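You operate a simulated robot arm through the tools that you are given. There is no shell and no other tool.

You run a simulated robot arm. Do the job below in one go: nothing can be reset, and whatever is moved stays where it is left.

## Task
Press the sleeve on the middle short hose and stand it in the DONE cup.
Fine: use the press block from the top drawer that bears the hose's code, close the drawer, pull the press lever down to its stop and put it up again; the block stays in the press; leave the other hoses. Set down upright: short black hose.

It is judged by the outcome, as a careful person would: the job done as asked, and still so three seconds after it is handed in. It fails if anything else is knocked over, pushed out of place, dropped, spilled or broken.

## Robot
A 7-joint arm with a two-finger parallel gripper, fixed in place. Base frame: the origin is on the floor under the middle of its stand, x ahead of it, y to its left, z up. Lengths are in m, angles in degrees, forces in N, time in s.
With the tool pointing down near the work surface it reaches from about 0.44 to 0.92 m from the base axis. Its first joint turns from -143.0 to 143.0 degrees. Payload 3 kg.
Tool frame: the origin (TCP) lies between the finger pads and is the grasp point; the fingertips stand 0.03 m ahead of it; z points along the fingers, y is the line along which they close. The gripper opens to 0.094 m. The fingers are 0.028 m wide and 0.01 m thick; the gripper's body (0.05 by 0.096 m) begins 0.055 m behind the TCP.
Orientation is that of the tool frame in the base frame, as [roll, pitch, yaw] about the fixed x, y, z axes, in that order (R = Rz(yaw) Ry(pitch) Rx(roll)). With the fingers straight down and closing along the base's y, the tool's x points along the base's -x, its y along +y and its z along -z.

## Interface
- The arm moves only by the tool send_rows. Its argument "commands" is a list of rows, each an object (a shift or turn left out is 0, a gripper value left out holds the last) with "translation": the shift along the base's x, y, z in units of 500 mm (1.0 is 500 mm), a list of three; "delta_rot": the turn, a rotation vector about the base's x, y, z in units of 180 degrees (1.0 is 180 degrees), a list of three; "claw": the gripper command, from -1 (shut) to 1 (fully open), values between in proportion. In form: [{"translation": [dx, dy, dz], "delta_rot": [rx, ry, rz], "claw": claw}, ...]. A call has 1 to 20 rows; each row is the pose to reach, as a shift and turn from the pose commanded when the call began. A call with a number of a shift or a turn outside -1 to 1 is refused whole. Each row takes 0.2 s and may step no farther than 0.05 m and 8.6 degrees from the row before; otherwise, or with a gripper value out of range, the whole call is refused. Where a pose cannot be reached the arm comes as near as it can. A force on the tool above 80 N (or 10 N above the force at the start of the call, whichever is more), or a blocked arm, ends the call early, and 0.2 s more pass. The fingers move at their own pace (about 0.072 m/s each) and stop on an object; they squeeze with about 41 N. The grip force told is the motor's: it shows also when the fingers shut on nothing. Time passes only in rows, and 0.2 s behind the last, so rows that repeat a pose let the fingers close. It gives the time, the measured TCP pose, the force on the tool (base axes), the opening and the grip force at its end, in the units of the frame above (readings bear some noise), with the torque about the TCP (base axes, N m) and any sound that the robot's microphone picked up.
- Cameras (640 x 400 px; columns grow to the right, rows downward): "scene" is fixed at [0.0488, 0.4976, 1.6417]; the picture's right is [-0.26, -0.97, 0.00], its down [-0.78, 0.21, -0.60] and it looks along [0.58, -0.15, -0.80] (base axes); focal length 322 px, centre (320, 200). "wrist" rides on the gripper at [0.076, 0.014, -0.103] in the tool frame; the picture's right is [-0.18, 0.98, 0.00], its down [-0.75, -0.14, -0.64] and it looks along [-0.63, -0.12, 0.77] (tool axes); focal length 243 px, centre (320, 200). There is no depth. A picture from a camera that has moved, and an enlarged one, comes with that camera's place and axes in the base frame and with its lens.
- get_image(camera): a new picture of that camera. It takes no simulated time.
- close_up(camera, box): a new picture of the part [left, top, right, bottom] of that camera's present view, enlarged. It takes no simulated time.
- finish_job(): hands the job in; it is judged then, once.

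Places have to be worked out from the pictures, the camera data and where the tool is seen. Open the gripper and draw the arm clear of the work before you hand the job in, unless the task says otherwise.

The tools are called after "Call:" as name(argument=value, ...) on one line, values as JSON. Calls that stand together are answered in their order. send_rows: Moves the arm, as the interface text tells. Its arguments: {"type":"object","properties":{"commands":{"type":"array"}},"required":["commands"]} The other tools are called the same way: get_image (camera) takes a picture; close_up (camera, box) takes an enlarged picture of a part of a camera's view; finish_job () hands the job in.

At the start:

```text
clock: 0.0
eef_pos: [0.3537, 0.2773, 1.289]
ee_rot: [180.0, 0.0, 179.9]
ft_force: [0.2, 0.1, 0.1]
ft_torque: [-0.01, -0.02, -0.02]
grip_width: 0.094
finger_force: 0.1
```

scene: 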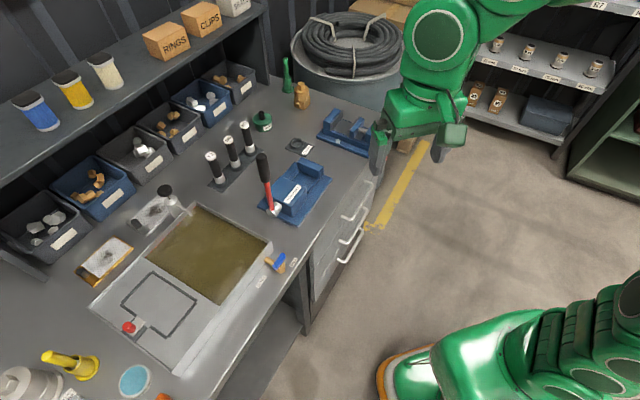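
wrist: 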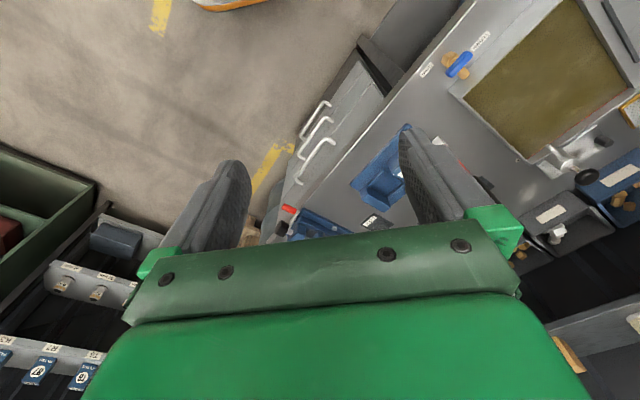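

The first pictures show a bench with three short hoses, a blue press with a red lever, and a drawer stack. I'll look at those areas enlarged before moving.

Call:
close_up(camera="scene", box=[190, 80, 350, 230])

Call:
close_up(camera="scene", box=[280, 90, 440, 290])

Call:
close_up(camera="scene", box=[0, 180, 300, 400])

Call:
close_up(camera="wrist", box=[240, 0, 640, 250])

```text
2.67 times, centred on (270, 155) of scene
camera zoom: at [0.0488, 0.4976, 1.6417], right [-0.26, -0.97, 0.0], down [-0.78, 0.21, -0.6], along [0.58, -0.15, -0.8], focal length 860 px, centre (453, 320)
```

zoom: 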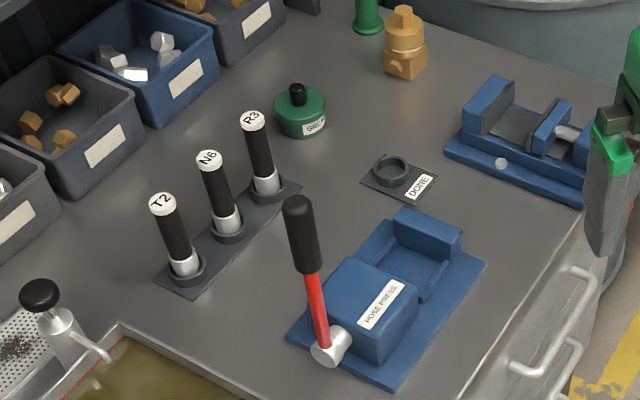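

```text
2.00 times, centred on (360, 190) of scene
camera zoom: at [0.0488, 0.4976, 1.6417], right [-0.26, -0.97, 0.0], down [-0.78, 0.21, -0.6], along [0.58, -0.15, -0.8], focal length 645 px, centre (240, 220)
```

zoom: 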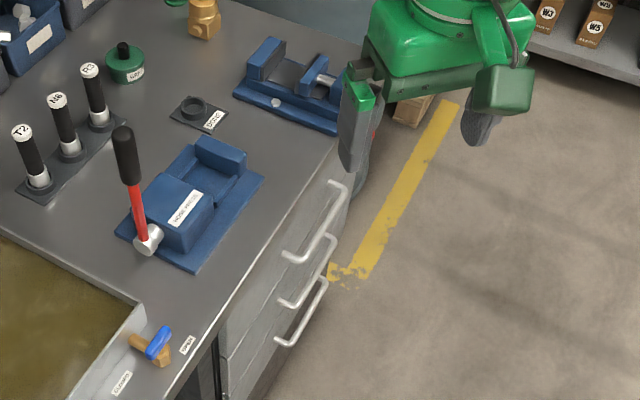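

```text
1.82 times, centred on (150, 290) of scene
camera zoom: at [0.0488, 0.4976, 1.6417], right [-0.26, -0.97, 0.0], down [-0.78, 0.21, -0.6], along [0.58, -0.15, -0.8], focal length 586 px, centre (629, 36)
```

zoom: 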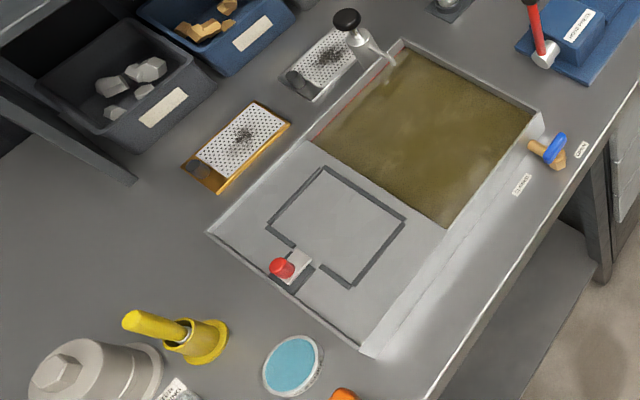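

```text
1.60 times, centred on (440, 125) of wrist
camera zoom: at [0.2785, 0.2914, 1.3925], right [0.18, 0.98, 0.0], down [0.75, -0.14, 0.64], along [0.63, -0.12, -0.77], focal length 388 px, centre (128, 320)
```

zoom: 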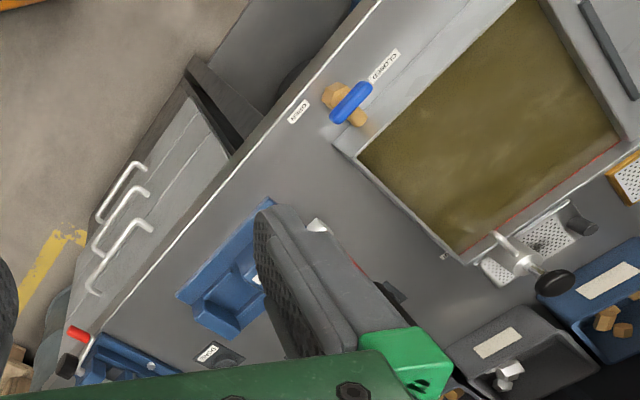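

The middle hose's cap reads N6 (between T2 and R3), and the bench looks turned about 45° to the base, with its top near z≈0.9. I'll turn the tool 45° to face the bench and move a little so I can measure with the wrist camera.

Call:
send_rows(commands=[{"translation": [0.047, 0.0, 0.0], "delta_rot": [0, 0, 0.0417], "claw": 1}, {"translation": [0.094, 0.0, 0.0], "delta_rot": [0, 0, 0.0833], "claw": 1}, {"translation": [0.141, 0.0, 0.0], "delta_rot": [0, 0, 0.125], "claw": 1}, {"translation": [0.188, 0.0, 0.0], "delta_rot": [0, 0, 0.1667], "claw": 1}, {"translation": [0.235, 0.0, 0.0], "delta_rot": [0, 0, 0.2083], "claw": 1}, {"translation": [0.282, 0.0, 0.0], "delta_rot": [0, 0, 0.25], "claw": 1}, {"translation": [0.282, 0.0, 0.0], "delta_rot": [0, 0, 0.25], "claw": 1}])

Call:
get_image(camera="wrist")

Call:
get_image(camera="scene")

```text
clock: 1.6
eef_pos: [0.496, 0.2777, 1.2886]
ee_rot: [180.0, 0.1, -134.9]
ft_force: [-0.2, 0.1, -0.8]
ft_torque: [-0.01, 0.02, -0.03]
grip_width: 0.0939
finger_force: 0.1
```

```text
taken
camera wrist: at [0.4316, 0.2329, 1.3922], right [-0.57, 0.82, 0.0], down [0.63, 0.43, 0.64], along [0.53, 0.36, -0.77], focal length 243 px, centre (320, 200)
```

wrist: 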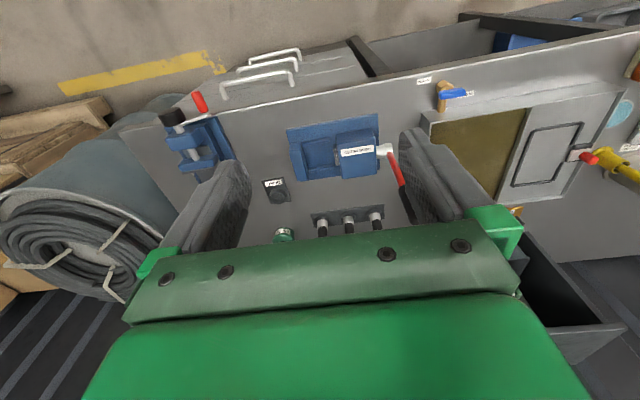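

```text
taken
```

scene: 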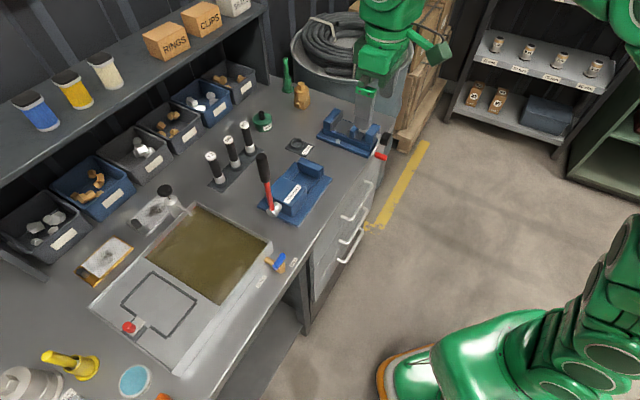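

The wrist camera now faces the bench. I'll enlarge the press, hoses, DONE cup and drawers to get accurate pixel positions from both cameras.

Call:
close_up(camera="wrist", box=[250, 100, 430, 240])

Call:
close_up(camera="wrist", box=[180, 30, 380, 155])

Call:
close_up(camera="scene", box=[240, 130, 350, 230])

Call:
close_up(camera="scene", box=[290, 150, 420, 290])

Call:
close_up(camera="scene", box=[195, 105, 275, 190])

```text
2.86 times, centred on (340, 170) of wrist
camera zoom: at [0.4316, 0.2329, 1.3922], right [-0.57, 0.82, 0.0], down [0.63, 0.43, 0.64], along [0.53, 0.36, -0.77], focal length 693 px, centre (263, 286)
```

zoom: 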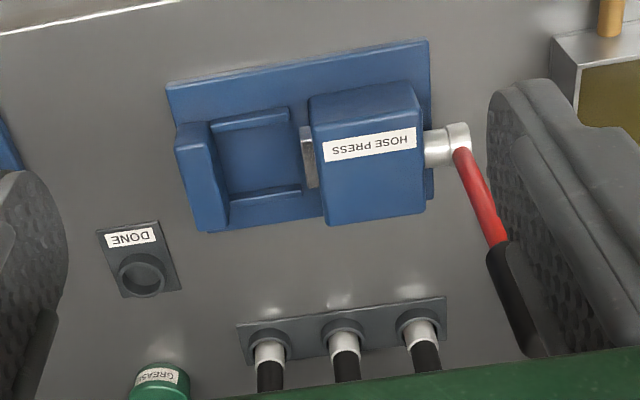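

```text
3.20 times, centred on (280, 92) of wrist
camera zoom: at [0.4316, 0.2329, 1.3922], right [-0.57, 0.82, 0.0], down [0.63, 0.43, 0.64], along [0.53, 0.36, -0.77], focal length 776 px, centre (448, 544)
```

zoom: 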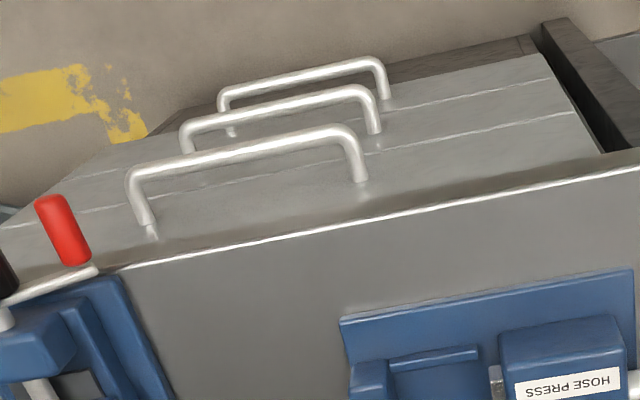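

```text
4.00 times, centred on (295, 180) of scene
camera zoom: at [0.0488, 0.4976, 1.6417], right [-0.26, -0.97, 0.0], down [-0.78, 0.21, -0.6], along [0.58, -0.15, -0.8], focal length 1290 px, centre (420, 280)
```

zoom: 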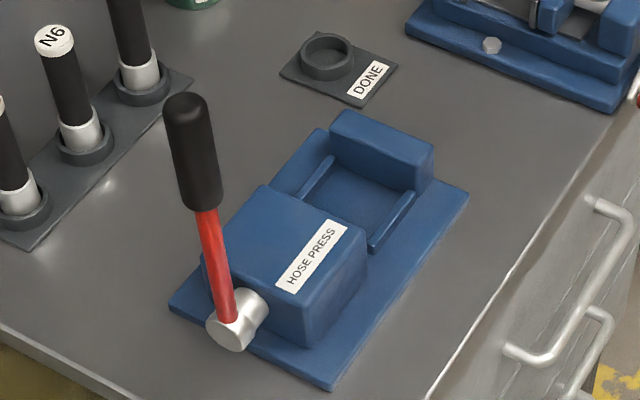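

```text
2.86 times, centred on (355, 220) of scene
camera zoom: at [0.0488, 0.4976, 1.6417], right [-0.26, -0.97, 0.0], down [-0.78, 0.21, -0.6], along [0.58, -0.15, -0.8], focal length 921 px, centre (220, 143)
```

zoom: 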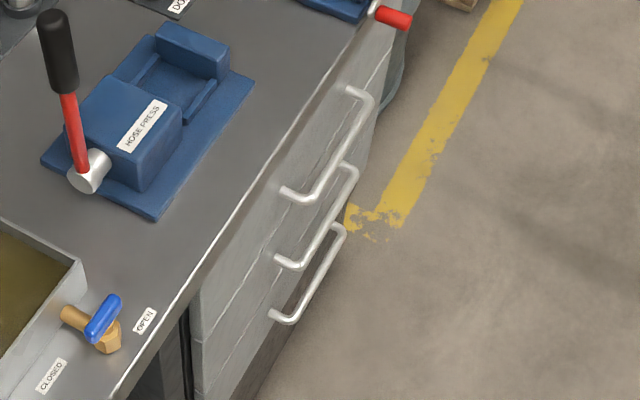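

```text
4.71 times, centred on (235, 148) of scene
camera zoom: at [0.0488, 0.4976, 1.6417], right [-0.26, -0.97, 0.0], down [-0.78, 0.21, -0.6], along [0.58, -0.15, -0.8], focal length 1518 px, centre (720, 447)
```

zoom: 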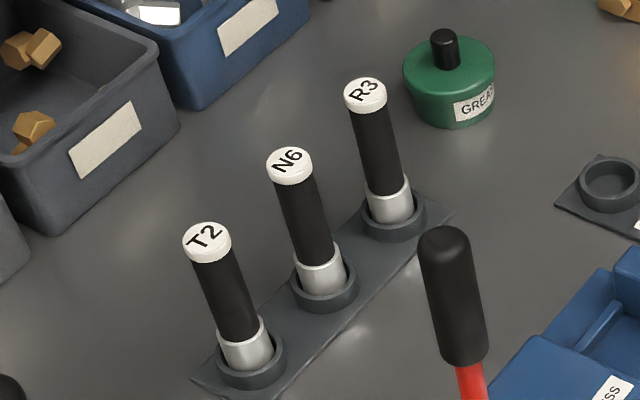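

Triangulating with both cameras, I judge the bench top at z≈0.89 and its front edge at 0.615 m along the 45° line. The top drawer handle bar is near u≈0.59, v≈0.24–0.40, z≈0.76, where u=(x+y)/√2 and v=(x−y)/√2. I'll move the wrist camera closer to measure the handle.

Call:
send_rows(commands=[{"translation": [0.008, -0.059, -0.069]}, {"translation": [0.015, -0.118, -0.137]}, {"translation": [0.023, -0.177, -0.206]}, {"translation": [0.031, -0.237, -0.274]}, {"translation": [0.039, -0.296, -0.343]}, {"translation": [0.046, -0.355, -0.411]}, {"translation": [0.054, -0.414, -0.48]}, {"translation": [0.054, -0.414, -0.48]}])

Call:
get_image(camera="wrist")

Call:
get_image(camera="scene")

```text
clock: 3.4
eef_pos: [0.5216, 0.068, 1.0543]
ee_rot: [180.0, -0.1, -135.0]
ft_force: [0.7, 0.6, -0.8]
ft_torque: [-0.03, -0.01, -0.02]
grip_width: 0.094
finger_force: 0.1
```

```text
taken
camera wrist: at [0.458, 0.0243, 1.1564], right [-0.56, 0.83, 0.0], down [0.63, 0.43, 0.64], along [0.53, 0.36, -0.77], focal length 243 px, centre (320, 200)
```

wrist: 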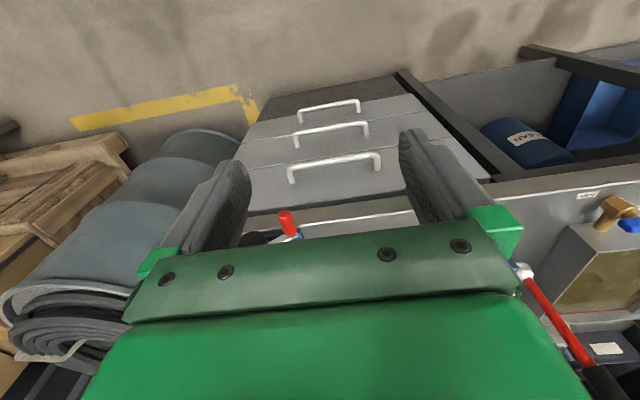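

```text
taken
```

scene: 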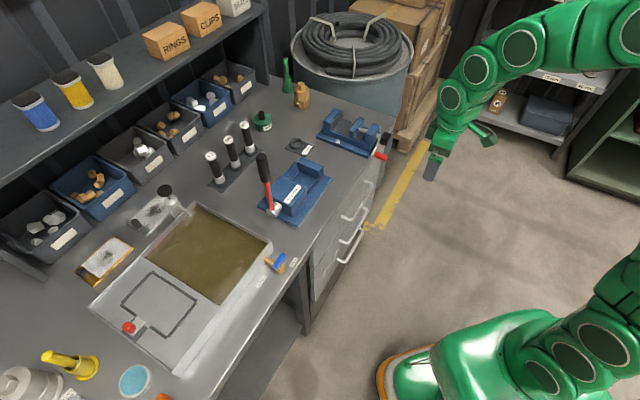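

The handle is now clearly visible between the fingers. I'll enlarge it for exact pixels.

Call:
close_up(camera="wrist", box=[240, 130, 430, 240])

Call:
close_up(camera="wrist", box=[220, 70, 460, 220])

Call:
close_up(camera="scene", box=[320, 165, 390, 235])

```text
3.37 times, centred on (335, 185) of wrist
camera zoom: at [0.458, 0.0243, 1.1564], right [-0.56, 0.83, 0.0], down [0.63, 0.43, 0.64], along [0.53, 0.36, -0.77], focal length 817 px, centre (270, 250)
```

zoom: 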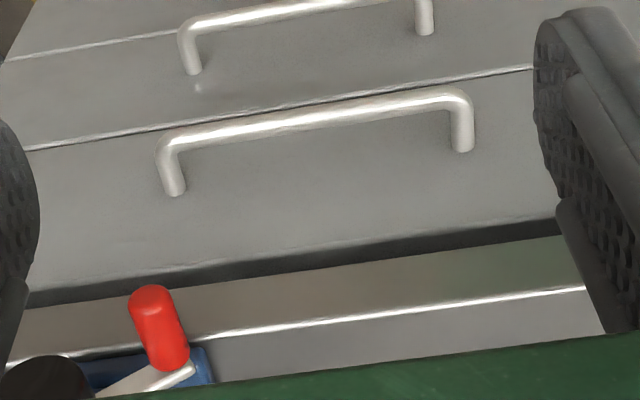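

```text
2.67 times, centred on (340, 145) of wrist
camera zoom: at [0.458, 0.0243, 1.1564], right [-0.56, 0.83, 0.0], down [0.63, 0.43, 0.64], along [0.53, 0.36, -0.77], focal length 647 px, centre (267, 347)
```

zoom: 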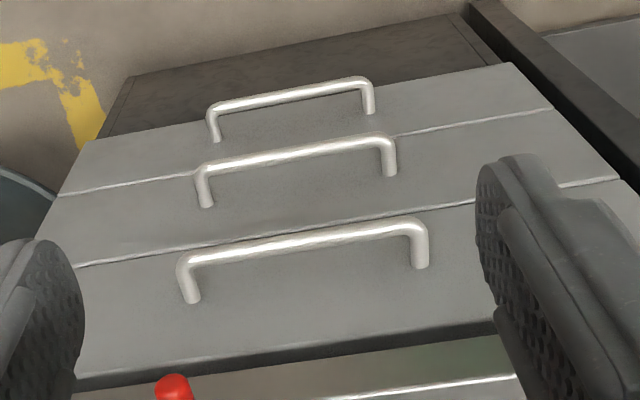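

```text
5.71 times, centred on (355, 200) of scene
camera zoom: at [0.0488, 0.4976, 1.6417], right [-0.26, -0.97, 0.0], down [-0.78, 0.21, -0.6], along [0.58, -0.15, -0.8], focal length 1843 px, centre (120, 200)
```

zoom: 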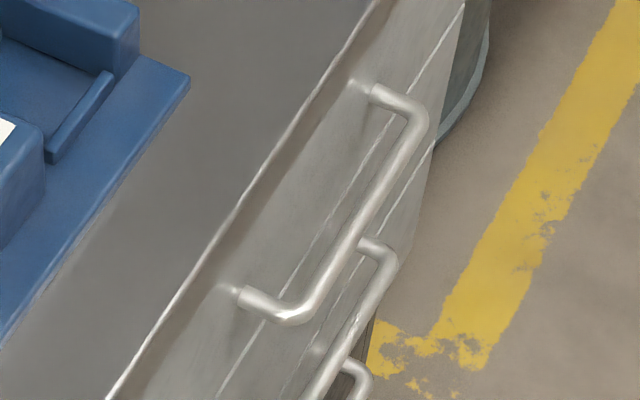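

The refined axes agree well. The handle bar is at u≈0.593, z≈0.737, v≈0.243–0.413, with the drawer front at u≈0.629. I'll turn the tool −90° so the fingers close along u, then hook one finger behind the bar with a slight tilt that keeps the body off the bench edge.

Call:
send_rows(commands=[{"translation": [0.005, 0.003, -0.01], "delta_rot": [0, 0, -0.0455]}, {"translation": [0.01, 0.007, -0.02], "delta_rot": [0, 0, -0.0909]}, {"translation": [0.016, 0.01, -0.03], "delta_rot": [0, 0, -0.1364]}, {"translation": [0.021, 0.013, -0.04], "delta_rot": [0, 0, -0.1818]}, {"translation": [0.026, 0.017, -0.05], "delta_rot": [0, 0, -0.2273]}, {"translation": [0.031, 0.02, -0.06], "delta_rot": [0, 0, -0.2727]}, {"translation": [0.036, 0.023, -0.07], "delta_rot": [0, 0, -0.3182]}, {"translation": [0.041, 0.027, -0.08], "delta_rot": [0, 0, -0.3636]}, {"translation": [0.047, 0.03, -0.09], "delta_rot": [0, 0, -0.4091]}, {"translation": [0.052, 0.033, -0.1], "delta_rot": [0, 0, -0.4545]}, {"translation": [0.057, 0.037, -0.108], "delta_rot": [0, 0, -0.5]}, {"translation": [0.057, 0.037, -0.108], "delta_rot": [0, 0, -0.5]}])

Call:
get_image(camera="wrist")

Call:
get_image(camera="scene")

```text
clock: 6.0
eef_pos: [0.5486, 0.0905, 0.9965]
ee_rot: [-180.0, 0.1, 134.9]
ft_force: [-0.9, 0.7, 0.6]
ft_torque: [0.01, -0.01, 0.01]
grip_width: 0.0942
finger_force: 0.1
```

```text
taken
camera wrist: at [0.5063, 0.1528, 1.0992], right [0.83, 0.56, 0.0], down [0.43, -0.63, 0.64], along [0.36, -0.53, -0.77], focal length 243 px, centre (320, 200)
```

wrist: 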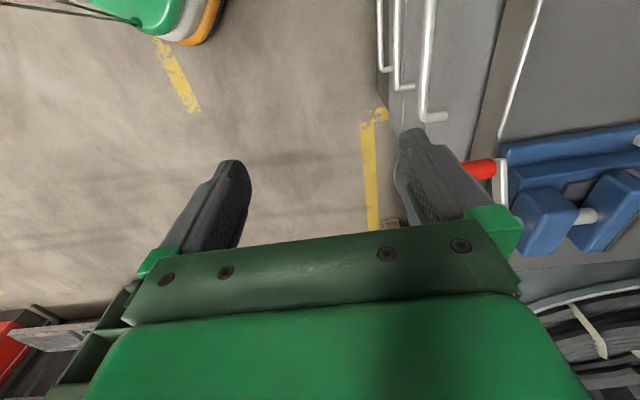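

```text
taken
```

scene: 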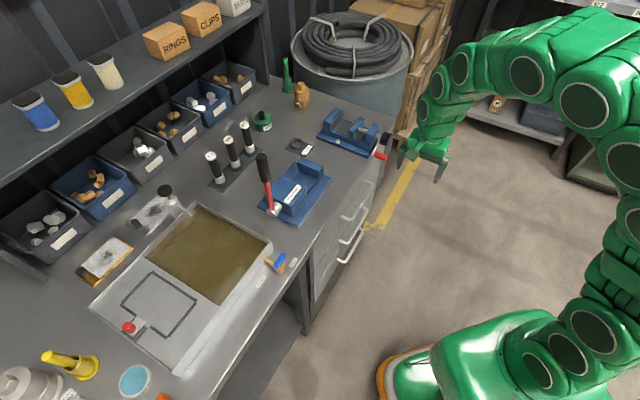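

The vice's red handle end is near u≈0.56, v≈0.40, z≈0.91, so I'll hook the bar off-centre at v≈0.29 to stay clear of it. Next I tilt the tool 15° and move to just in front of the bench edge.

Call:
send_rows(commands=[{"translation": [0.0056, 0.0398, -0.063], "delta_rot": [0.0196, -0.0196, 0]}, {"translation": [0.0112, 0.0796, -0.127], "delta_rot": [0.0393, -0.0393, 0]}, {"translation": [0.0168, 0.1194, -0.19], "delta_rot": [0.0589, -0.0589, 0]}, {"translation": [0.0286, 0.1312, -0.273], "delta_rot": [0.0589, -0.0589, 0]}, {"translation": [0.0404, 0.143, -0.357], "delta_rot": [0.0589, -0.0589, 0]}, {"translation": [0.0522, 0.1548, -0.44], "delta_rot": [0.0589, -0.0589, 0]}, {"translation": [0.0522, 0.1548, -0.44], "delta_rot": [0.0589, -0.0589, 0]}])

Call:
get_image(camera="wrist")

Call:
close_up(camera="scene", box=[320, 130, 440, 230])

```text
clock: 7.6
eef_pos: [0.5791, 0.166, 0.7784]
ee_rot: [165.1, 0.0, 135.0]
ft_force: [0.0, -0.2, -0.6]
ft_torque: [0.02, -0.02, 0.02]
grip_width: 0.094
finger_force: 0.0
```

```text
taken
camera wrist: at [0.517, 0.2106, 0.8815], right [0.8, 0.54, 0.25], down [0.32, -0.75, 0.58], along [0.51, -0.39, -0.77], focal length 243 px, centre (320, 200)
```

wrist: 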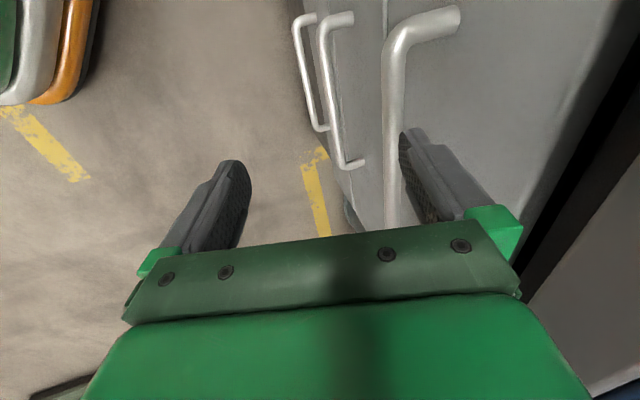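

```text
4.00 times, centred on (380, 180) of scene
camera zoom: at [0.0488, 0.4976, 1.6417], right [-0.26, -0.97, 0.0], down [-0.78, 0.21, -0.6], along [0.58, -0.15, -0.8], focal length 1290 px, centre (80, 280)
```

zoom: 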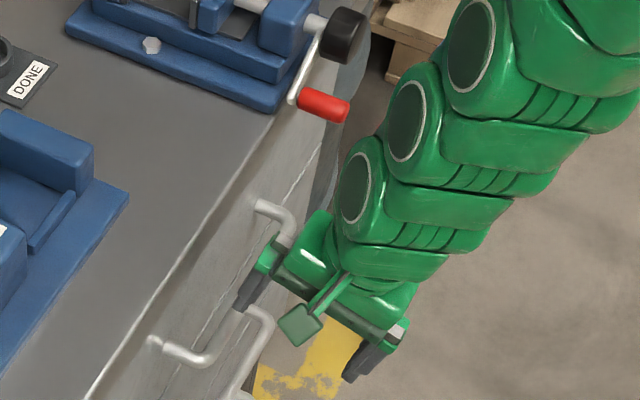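

The bar solves again to u≈0.593 from this new view, and the finger tip sits just above and in front of it. I move +u over the bar, then down so the finger drops behind it.

Call:
send_rows(commands=[{"translation": [0.0234, 0.0234, 0]}, {"translation": [0.0467, 0.0467, 0]}, {"translation": [0.0467, 0.0467, 0]}, {"translation": [0.0467, 0.0467, -0.025]}, {"translation": [0.0467, 0.0467, -0.05]}, {"translation": [0.0467, 0.0467, -0.078]}, {"translation": [0.0467, 0.0467, -0.078]}])

Call:
get_image(camera="wrist")

Call:
close_up(camera="scene", box=[320, 130, 440, 230])

```text
clock: 9.2
eef_pos: [0.6009, 0.1905, 0.7375]
ee_rot: [165.0, -0.1, 135.0]
ft_force: [0.0, 0.3, 0.1]
ft_torque: [0.01, -0.01, 0.03]
grip_width: 0.094
finger_force: 0.1
```

```text
taken
camera wrist: at [0.5378, 0.2351, 0.8412], right [0.8, 0.54, 0.25], down [0.32, -0.75, 0.58], along [0.51, -0.39, -0.77], focal length 243 px, centre (320, 200)
```

wrist: 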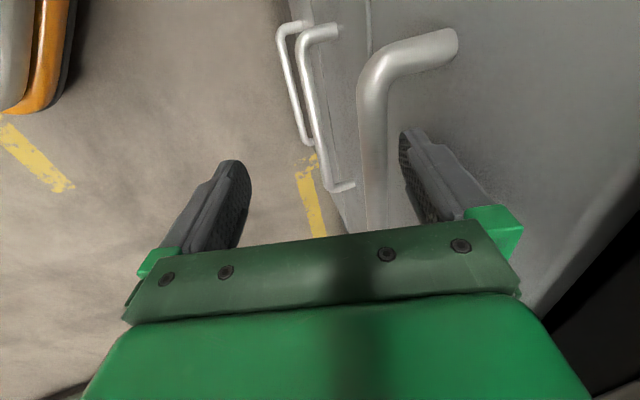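

```text
4.00 times, centred on (380, 180) of scene
camera zoom: at [0.0488, 0.4976, 1.6417], right [-0.26, -0.97, 0.0], down [-0.78, 0.21, -0.6], along [0.58, -0.15, -0.8], focal length 1290 px, centre (80, 280)
```

zoom: 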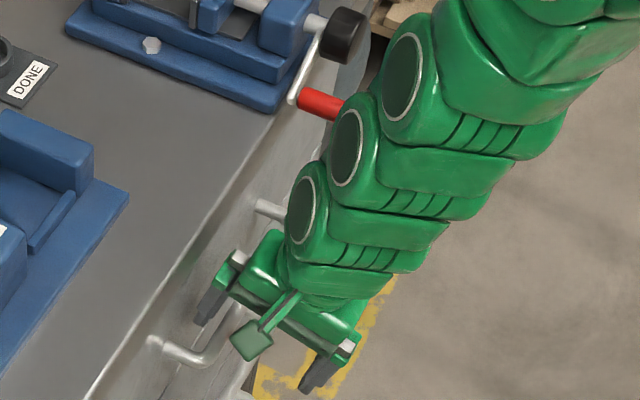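

The finger is behind the bar with no contact force. I pull the drawer straight out along −u, watching the force.

Call:
send_rows(commands=[{"translation": [-0.02, -0.02, 0]}, {"translation": [-0.05, -0.05, 0]}, {"translation": [-0.085, -0.085, 0]}, {"translation": [-0.12, -0.12, 0]}, {"translation": [-0.16, -0.16, 0]}, {"translation": [-0.2, -0.2, 0]}, {"translation": [-0.24, -0.24, 0]}, {"translation": [-0.27, -0.27, 0]}, {"translation": [-0.27, -0.27, 0]}])

Call:
get_image(camera="wrist")

Call:
get_image(camera="scene")

```text
clock: 11.2
eef_pos: [0.4884, 0.0734, 0.7372]
ee_rot: [165.0, 0.0, 135.0]
ft_force: [-0.1, 0.2, -0.2]
ft_torque: [0.01, 0.01, 0.02]
grip_width: 0.094
finger_force: 0.1
out of reach, approached as far as the arm can: row 7, 8, 9
```

```text
taken
camera wrist: at [0.4261, 0.1187, 0.8407], right [0.8, 0.54, 0.25], down [0.32, -0.75, 0.58], along [0.51, -0.39, -0.77], focal length 243 px, centre (320, 200)
```

wrist: 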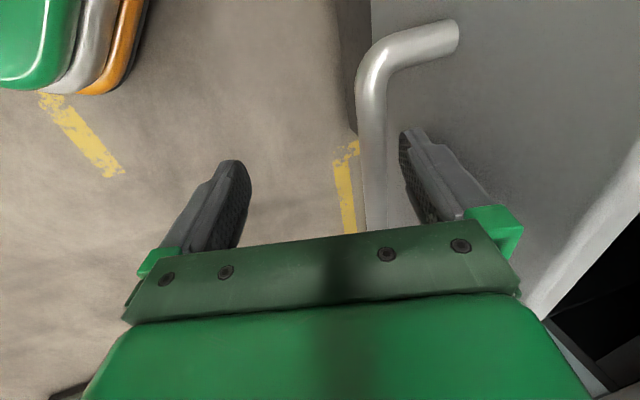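

```text
taken
```

scene: 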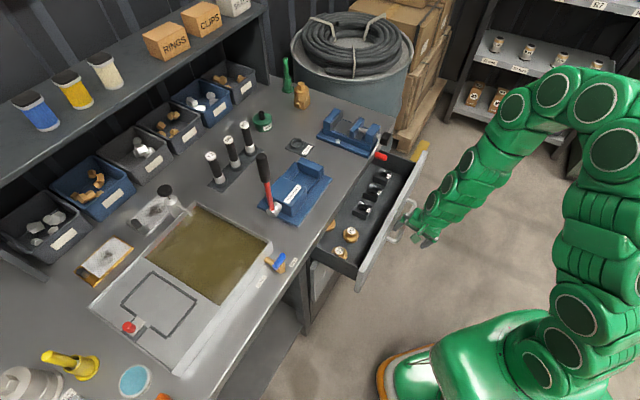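

The drawer has opened about 0.16 m and the arm is at its reach limit. I'll look closely at the blocks inside.

Call:
close_up(camera="scene", box=[300, 130, 440, 300])

Call:
close_up(camera="scene", box=[320, 160, 400, 270])

```text
2.35 times, centred on (370, 215) of scene
camera zoom: at [0.0488, 0.4976, 1.6417], right [-0.26, -0.97, 0.0], down [-0.78, 0.21, -0.6], along [0.58, -0.15, -0.8], focal length 759 px, centre (202, 165)
```

zoom: 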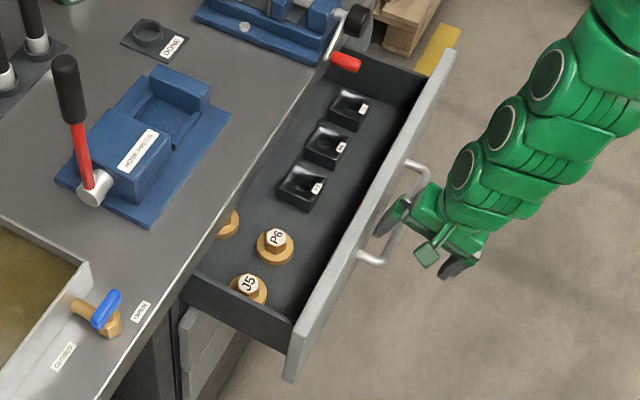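

```text
3.64 times, centred on (360, 215) of scene
camera zoom: at [0.0488, 0.4976, 1.6417], right [-0.26, -0.97, 0.0], down [-0.78, 0.21, -0.6], along [0.58, -0.15, -0.8], focal length 1173 px, centre (174, 146)
```

zoom: 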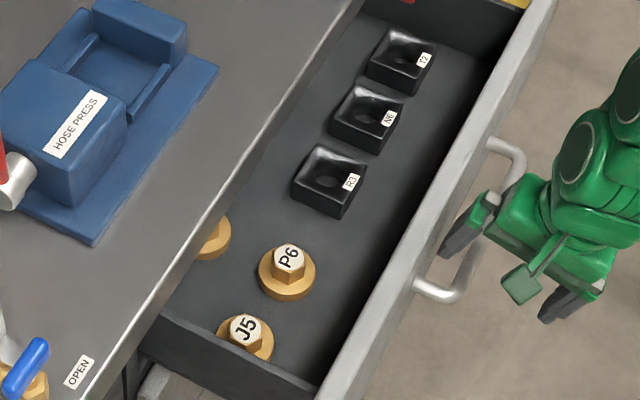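

The drawer holds three black blocks and some brass fittings. I'll enlarge the labels to be sure which is N6.

Call:
close_up(camera="scene", box=[350, 160, 390, 220])

Call:
close_up(camera="scene", box=[200, 110, 260, 190])

Call:
close_up(camera="scene", box=[255, 150, 335, 225])

```text
6.67 times, centred on (370, 190) of scene
camera zoom: at [0.0488, 0.4976, 1.6417], right [-0.26, -0.97, 0.0], down [-0.78, 0.21, -0.6], along [0.58, -0.15, -0.8], focal length 2150 px, centre (-13, 267)
```

zoom: 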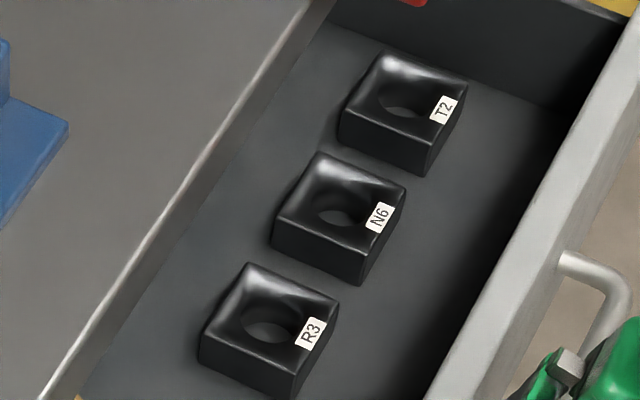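

```text
5.00 times, centred on (230, 150) of scene
camera zoom: at [0.0488, 0.4976, 1.6417], right [-0.26, -0.97, 0.0], down [-0.78, 0.21, -0.6], along [0.58, -0.15, -0.8], focal length 1612 px, centre (770, 450)
```

zoom: 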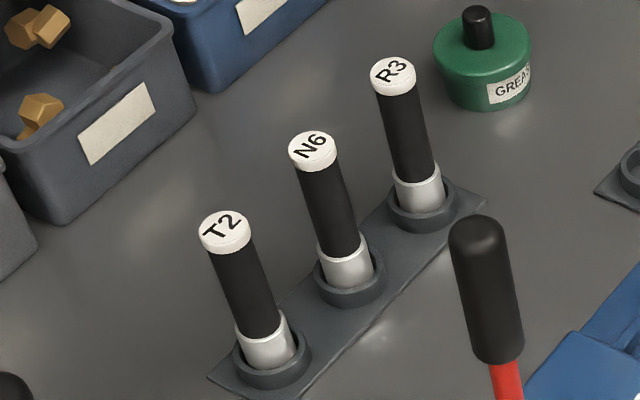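

```text
5.33 times, centred on (295, 188) of scene
camera zoom: at [0.0488, 0.4976, 1.6417], right [-0.26, -0.97, 0.0], down [-0.78, 0.21, -0.6], along [0.58, -0.15, -0.8], focal length 1720 px, centre (453, 267)
```

zoom: 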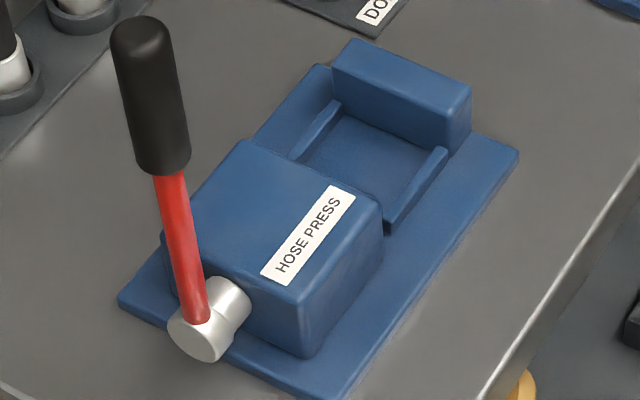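

N6 is the middle block, matching the middle hose. To get it clear of the bench edge and the vice handle I'd like the drawer further out, so I'll bring the tool upright while still hooked, which reaches further inward, and pull more.

Call:
send_rows(commands=[{"translation": [0, 0, 0], "delta_rot": [-0.0295, 0.0295, 0]}, {"translation": [0, 0, 0], "delta_rot": [-0.0589, 0.0589, 0]}, {"translation": [-0.02, -0.02, 0], "delta_rot": [-0.0589, 0.0589, 0]}, {"translation": [-0.04, -0.04, 0], "delta_rot": [-0.0589, 0.0589, 0]}, {"translation": [-0.06, -0.06, 0], "delta_rot": [-0.0589, 0.0589, 0]}, {"translation": [-0.06, -0.06, 0], "delta_rot": [-0.0589, 0.0589, 0]}])

Call:
get_image(camera="scene")

Call:
get_image(camera="wrist")

```text
clock: 12.6
eef_pos: [0.4572, 0.0448, 0.7347]
ee_rot: [-179.9, 0.0, 135.0]
ft_force: [-0.7, 1.3, 0.4]
ft_torque: [0.01, 0.0, -0.01]
grip_width: 0.0939
finger_force: 0.1
```

```text
taken
```

scene: 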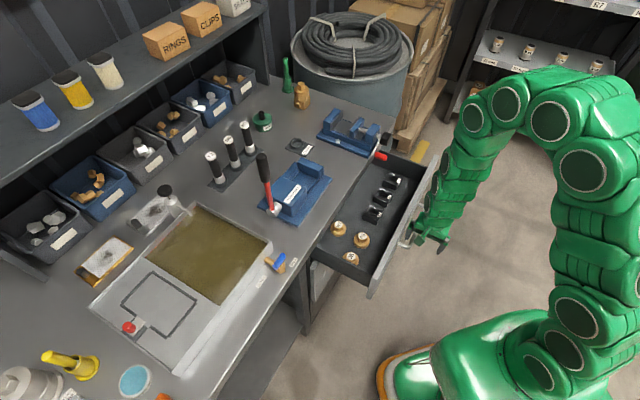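

```text
taken
camera wrist: at [0.4139, 0.1081, 0.8383], right [0.83, 0.56, 0.0], down [0.43, -0.63, 0.64], along [0.36, -0.53, -0.77], focal length 243 px, centre (320, 200)
```

wrist: 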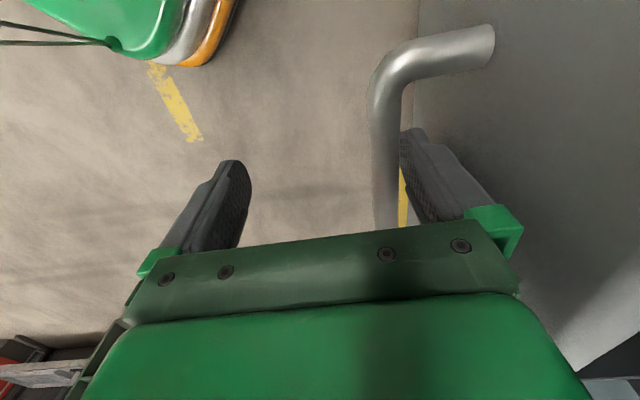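

It opened a little further with no stop felt. I'll pull a bit more.

Call:
send_rows(commands=[{"translation": [-0.02, -0.02, 0]}, {"translation": [-0.04, -0.04, 0]}, {"translation": [-0.06, -0.06, 0]}, {"translation": [-0.06, -0.06, 0]}])

Call:
close_up(camera="scene", box=[310, 130, 450, 300])

Call:
get_image(camera="wrist")

```text
clock: 13.6
eef_pos: [0.434, 0.0152, 0.7344]
ee_rot: [-179.9, -0.1, 135.0]
ft_force: [0.2, -1.0, -0.1]
ft_torque: [0.01, 0.01, 0.0]
grip_width: 0.094
finger_force: 0.0
out of reach, approached as far as the arm can: row 3, 4
```

```text
2.35 times, centred on (380, 215) of scene
camera zoom: at [0.0488, 0.4976, 1.6417], right [-0.26, -0.97, 0.0], down [-0.78, 0.21, -0.6], along [0.58, -0.15, -0.8], focal length 759 px, centre (179, 165)
```

zoom: 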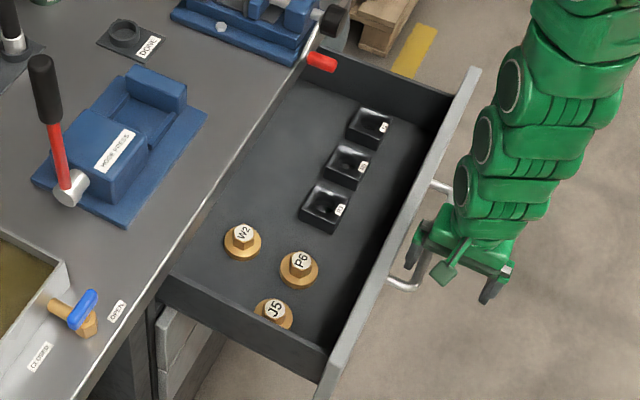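

```text
taken
camera wrist: at [0.3906, 0.0797, 0.8368], right [0.82, 0.57, 0.0], down [0.44, -0.63, 0.64], along [0.36, -0.53, -0.77], focal length 243 px, centre (320, 200)
```

wrist: 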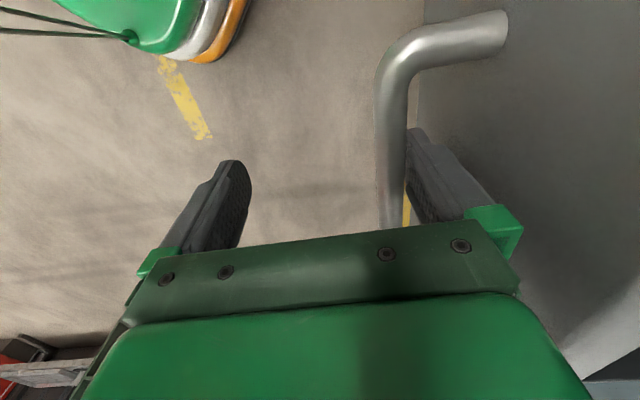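

The drawer is now about 0.235 m open and N6 is near u≈0.51, v≈0.42, but the vice handle would still crowd the wrist there. I'll slide the hook along the bar toward +v, where the arm reaches closer in u, and pull further.

Call:
send_rows(commands=[{"translation": [0.012, 0.012, 0]}, {"translation": [0.07, -0.046, 0]}, {"translation": [0.122, -0.098, 0]}, {"translation": [0.11, -0.11, 0]}, {"translation": [0.09, -0.13, 0]}, {"translation": [0.07, -0.15, 0]}, {"translation": [0.05, -0.17, 0]}, {"translation": [0.03, -0.19, 0]}, {"translation": [0.03, -0.19, 0]}])

Call:
close_up(camera="scene", box=[310, 130, 470, 300])

Call:
get_image(camera="wrist")

```text
clock: 15.6
eef_pos: [0.4487, -0.0805, 0.7348]
ee_rot: [179.9, 0.0, 135.0]
ft_force: [0.5, 0.1, -0.6]
ft_torque: [0.03, -0.01, 0.01]
grip_width: 0.094
finger_force: 0.0
```

```text
2.35 times, centred on (390, 215) of scene
camera zoom: at [0.0488, 0.4976, 1.6417], right [-0.26, -0.97, 0.0], down [-0.78, 0.21, -0.6], along [0.58, -0.15, -0.8], focal length 759 px, centre (155, 165)
```

zoom: 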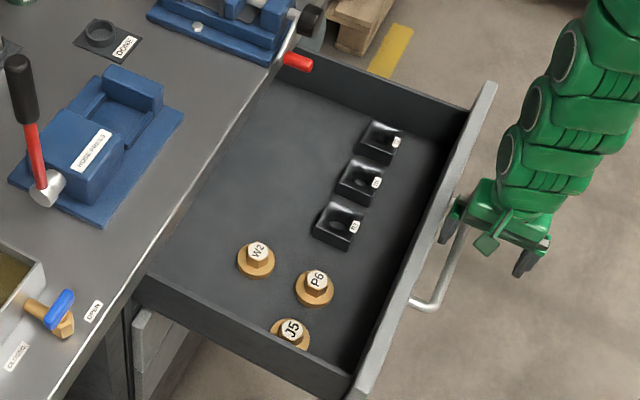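

```text
taken
camera wrist: at [0.406, -0.0164, 0.8369], right [0.83, 0.56, 0.0], down [0.43, -0.63, 0.64], along [0.36, -0.53, -0.77], focal length 243 px, centre (320, 200)
```

wrist: 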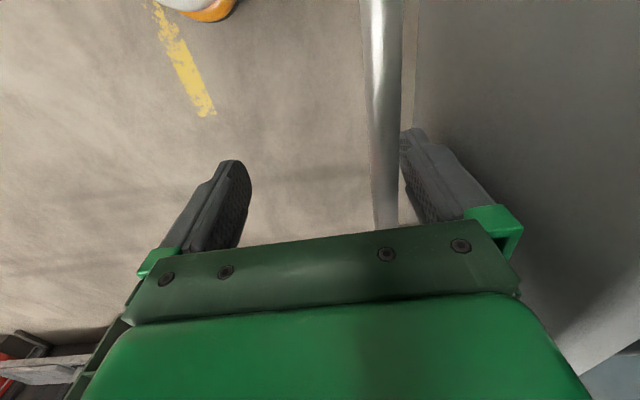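

The drawer is now about 0.29 m open, and N6 is near u≈0.45, v≈0.41, well away from the bench edge. I unhook upward and move to a viewpoint in front of the block.

Call:
send_rows(commands=[{"translation": [0.008, 0.008, 0]}, {"translation": [0.008, 0.008, 0.1]}, {"translation": [0.008, 0.008, 0.2]}, {"translation": [0.008, 0.008, 0.3]}, {"translation": [0.008, 0.008, 0.4]}, {"translation": [0.04, 0.082, 0.4]}, {"translation": [0.073, 0.157, 0.4]}, {"translation": [0.106, 0.231, 0.4]}, {"translation": [0.138, 0.306, 0.4]}, {"translation": [0.171, 0.38, 0.4]}, {"translation": [0.171, 0.38, 0.4]}])

Call:
get_image(camera="wrist")

Call:
get_image(camera="scene")

```text
clock: 18.0
eef_pos: [0.5379, 0.1117, 0.9352]
ee_rot: [-179.9, 0.0, 135.0]
ft_force: [-0.5, -0.2, -0.1]
ft_torque: [0.04, -0.01, 0.03]
grip_width: 0.0939
finger_force: 0.0
```

```text
taken
camera wrist: at [0.4948, 0.1751, 1.0391], right [0.83, 0.56, 0.0], down [0.43, -0.63, 0.64], along [0.36, -0.53, -0.77], focal length 243 px, centre (320, 200)
```

wrist: 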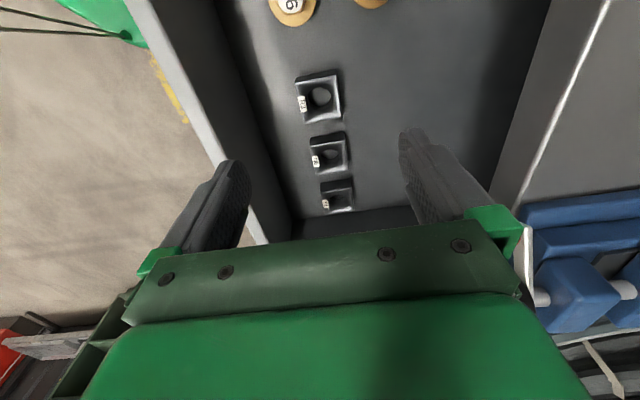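

```text
taken
```

scene: 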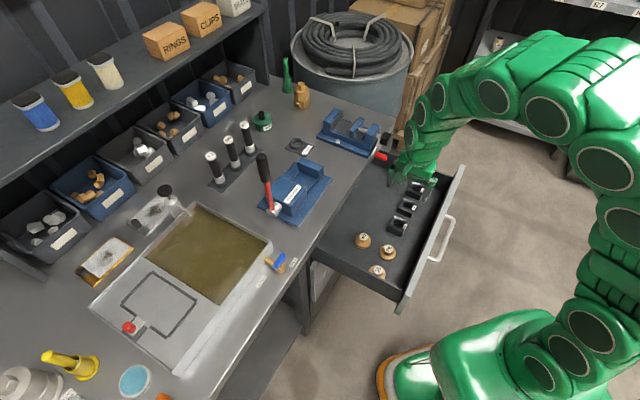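

Call:
close_up(camera="wrist", box=[270, 50, 390, 230])

Call:
close_up(camera="scene", box=[370, 160, 450, 250])

```text
2.22 times, centred on (330, 140) of wrist
camera zoom: at [0.4948, 0.1751, 1.0391], right [0.83, 0.56, 0.0], down [0.43, -0.63, 0.64], along [0.36, -0.53, -0.77], focal length 539 px, centre (298, 333)
```

zoom: 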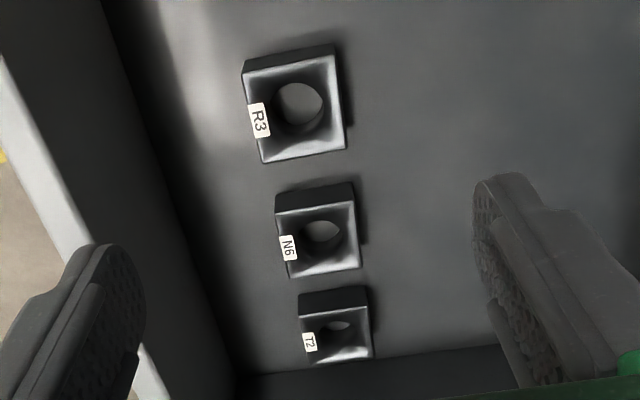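

```text
4.44 times, centred on (410, 205) of scene
camera zoom: at [0.0488, 0.4976, 1.6417], right [-0.26, -0.97, 0.0], down [-0.78, 0.21, -0.6], along [0.58, -0.15, -0.8], focal length 1433 px, centre (-80, 178)
```

zoom: 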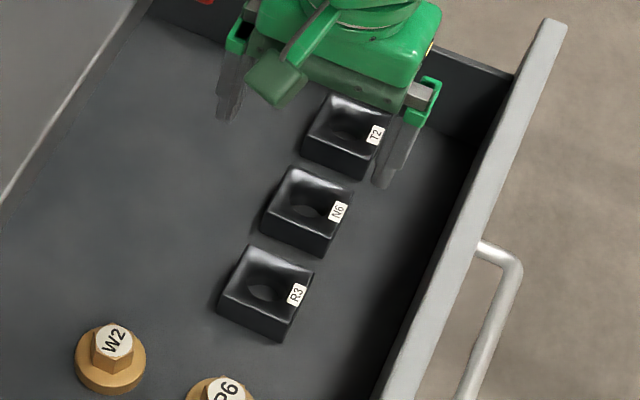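

Both cameras look from similar directions here, so depth is uncertain. I'll move directly above block N6 for a second baseline.

Call:
send_rows(commands=[{"translation": [0.049, -0.056, -0.023]}, {"translation": [0.098, -0.112, -0.047]}, {"translation": [0.1465, -0.1674, -0.07]}, {"translation": [0.1465, -0.1674, -0.07]}])

Call:
get_image(camera="wrist")

Call:
close_up(camera="wrist", box=[240, 30, 400, 190])

Call:
close_up(camera="scene", box=[350, 120, 450, 220])

```text
clock: 19.0
eef_pos: [0.6082, 0.0262, 0.8989]
ee_rot: [-180.0, 0.1, 135.0]
ft_force: [0.7, -0.2, 0.4]
ft_torque: [0.01, 0.03, 0.0]
grip_width: 0.0938
finger_force: 0.1
```

```text
taken
camera wrist: at [0.5657, 0.0903, 1.0016], right [0.83, 0.56, 0.0], down [0.43, -0.63, 0.64], along [0.36, -0.53, -0.77], focal length 243 px, centre (320, 200)
```

wrist: 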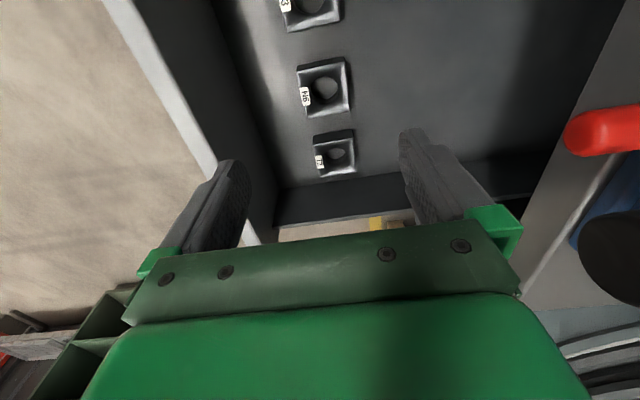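

```text
2.50 times, centred on (320, 110) of wrist
camera zoom: at [0.5657, 0.0903, 1.0016], right [0.83, 0.56, 0.0], down [0.43, -0.63, 0.64], along [0.36, -0.53, -0.77], focal length 606 px, centre (320, 425)
```

zoom: 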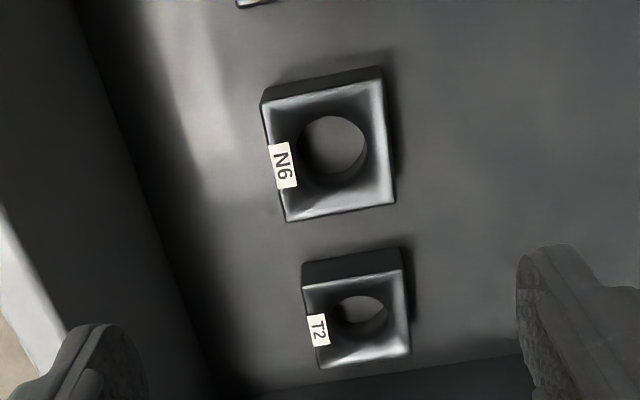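

```text
4.00 times, centred on (400, 170) of scene
camera zoom: at [0.0488, 0.4976, 1.6417], right [-0.26, -0.97, 0.0], down [-0.78, 0.21, -0.6], along [0.58, -0.15, -0.8], focal length 1290 px, centre (0, 320)
```

zoom: 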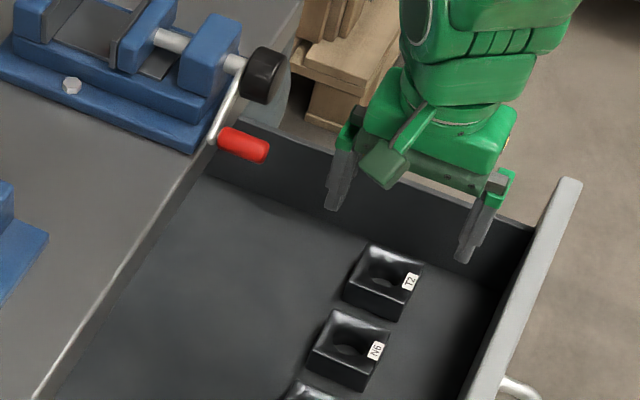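

With the second view the block solves cleanly: top centre at u≈0.453, v≈0.420, z≈0.706, about 0.052 m square and 0.032 m tall. I descend with the gripper open so the fingertips overlap its upper half.

Call:
send_rows(commands=[{"translation": [0.0182, -0.0058, -0.08], "claw": 1}, {"translation": [0.0182, -0.0058, -0.17], "claw": 1}, {"translation": [0.0182, -0.0058, -0.26], "claw": 1}, {"translation": [0.0182, -0.0058, -0.32], "claw": 1}, {"translation": [0.0182, -0.0058, -0.356], "claw": 1}, {"translation": [0.0182, -0.0058, -0.356], "claw": 1}])

Call:
get_image(camera="wrist")

Call:
close_up(camera="scene", box=[360, 120, 460, 220])

```text
clock: 20.4
eef_pos: [0.6177, 0.0255, 0.7204]
ee_rot: [180.0, 0.0, 135.0]
ft_force: [0.1, 0.7, 0.3]
ft_torque: [-0.01, -0.03, 0.0]
grip_width: 0.094
finger_force: 0.0
```

```text
taken
camera wrist: at [0.5743, 0.0894, 0.8227], right [0.83, 0.56, 0.0], down [0.43, -0.63, 0.64], along [0.36, -0.53, -0.77], focal length 243 px, centre (320, 200)
```

wrist: 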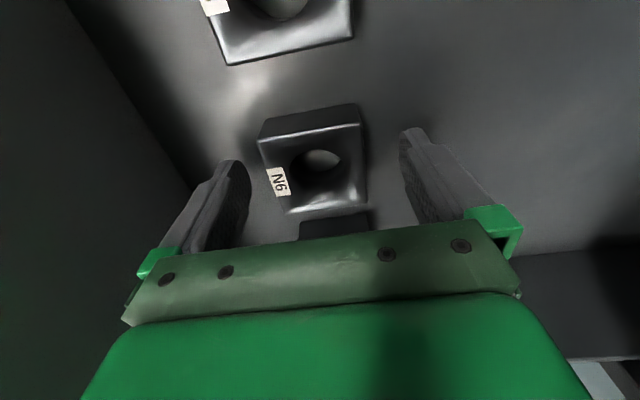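

```text
4.00 times, centred on (410, 170) of scene
camera zoom: at [0.0488, 0.4976, 1.6417], right [-0.26, -0.97, 0.0], down [-0.78, 0.21, -0.6], along [0.58, -0.15, -0.8], focal length 1290 px, centre (-40, 320)
```

zoom: 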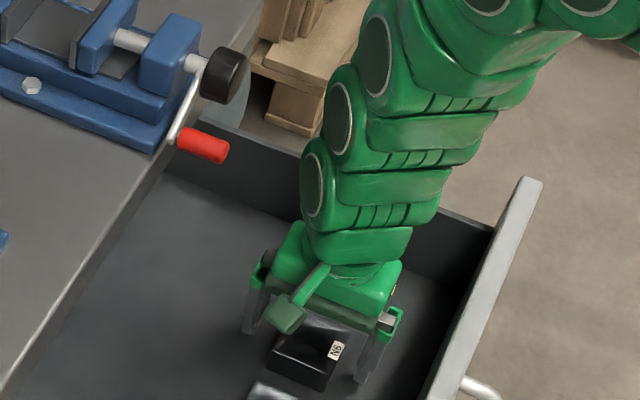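

The block sits centred between the fingers within about 1 mm. I close the gripper on it.

Call:
send_rows(commands=[{"translation": [-0.001, -0.001, 0], "claw": -1}, {"translation": [-0.001, -0.001, 0], "claw": -1}, {"translation": [-0.001, -0.001, 0], "claw": -1}, {"translation": [-0.001, -0.001, 0], "claw": -1}, {"translation": [-0.001, -0.001, 0.02], "claw": -1}, {"translation": [-0.001, -0.001, 0.04], "claw": -1}, {"translation": [-0.001, -0.001, 0.04], "claw": -1}])

Call:
get_image(camera="wrist")

```text
clock: 22.0
eef_pos: [0.6178, 0.0237, 0.7416]
ee_rot: [-179.9, 0.0, 135.0]
ft_force: [0.7, 0.2, 0.3]
ft_torque: [-0.01, -0.02, 0.0]
grip_width: 0.0
finger_force: 33.2
```

```text
taken
camera wrist: at [0.5746, 0.0864, 0.8441], right [0.83, 0.56, 0.0], down [0.43, -0.63, 0.64], along [0.36, -0.53, -0.77], focal length 243 px, centre (320, 200)
```

wrist: 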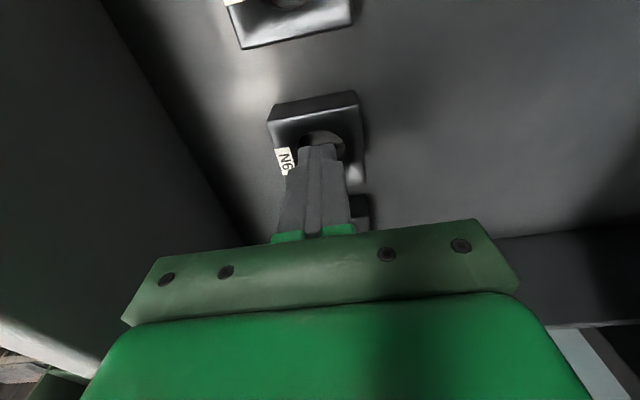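

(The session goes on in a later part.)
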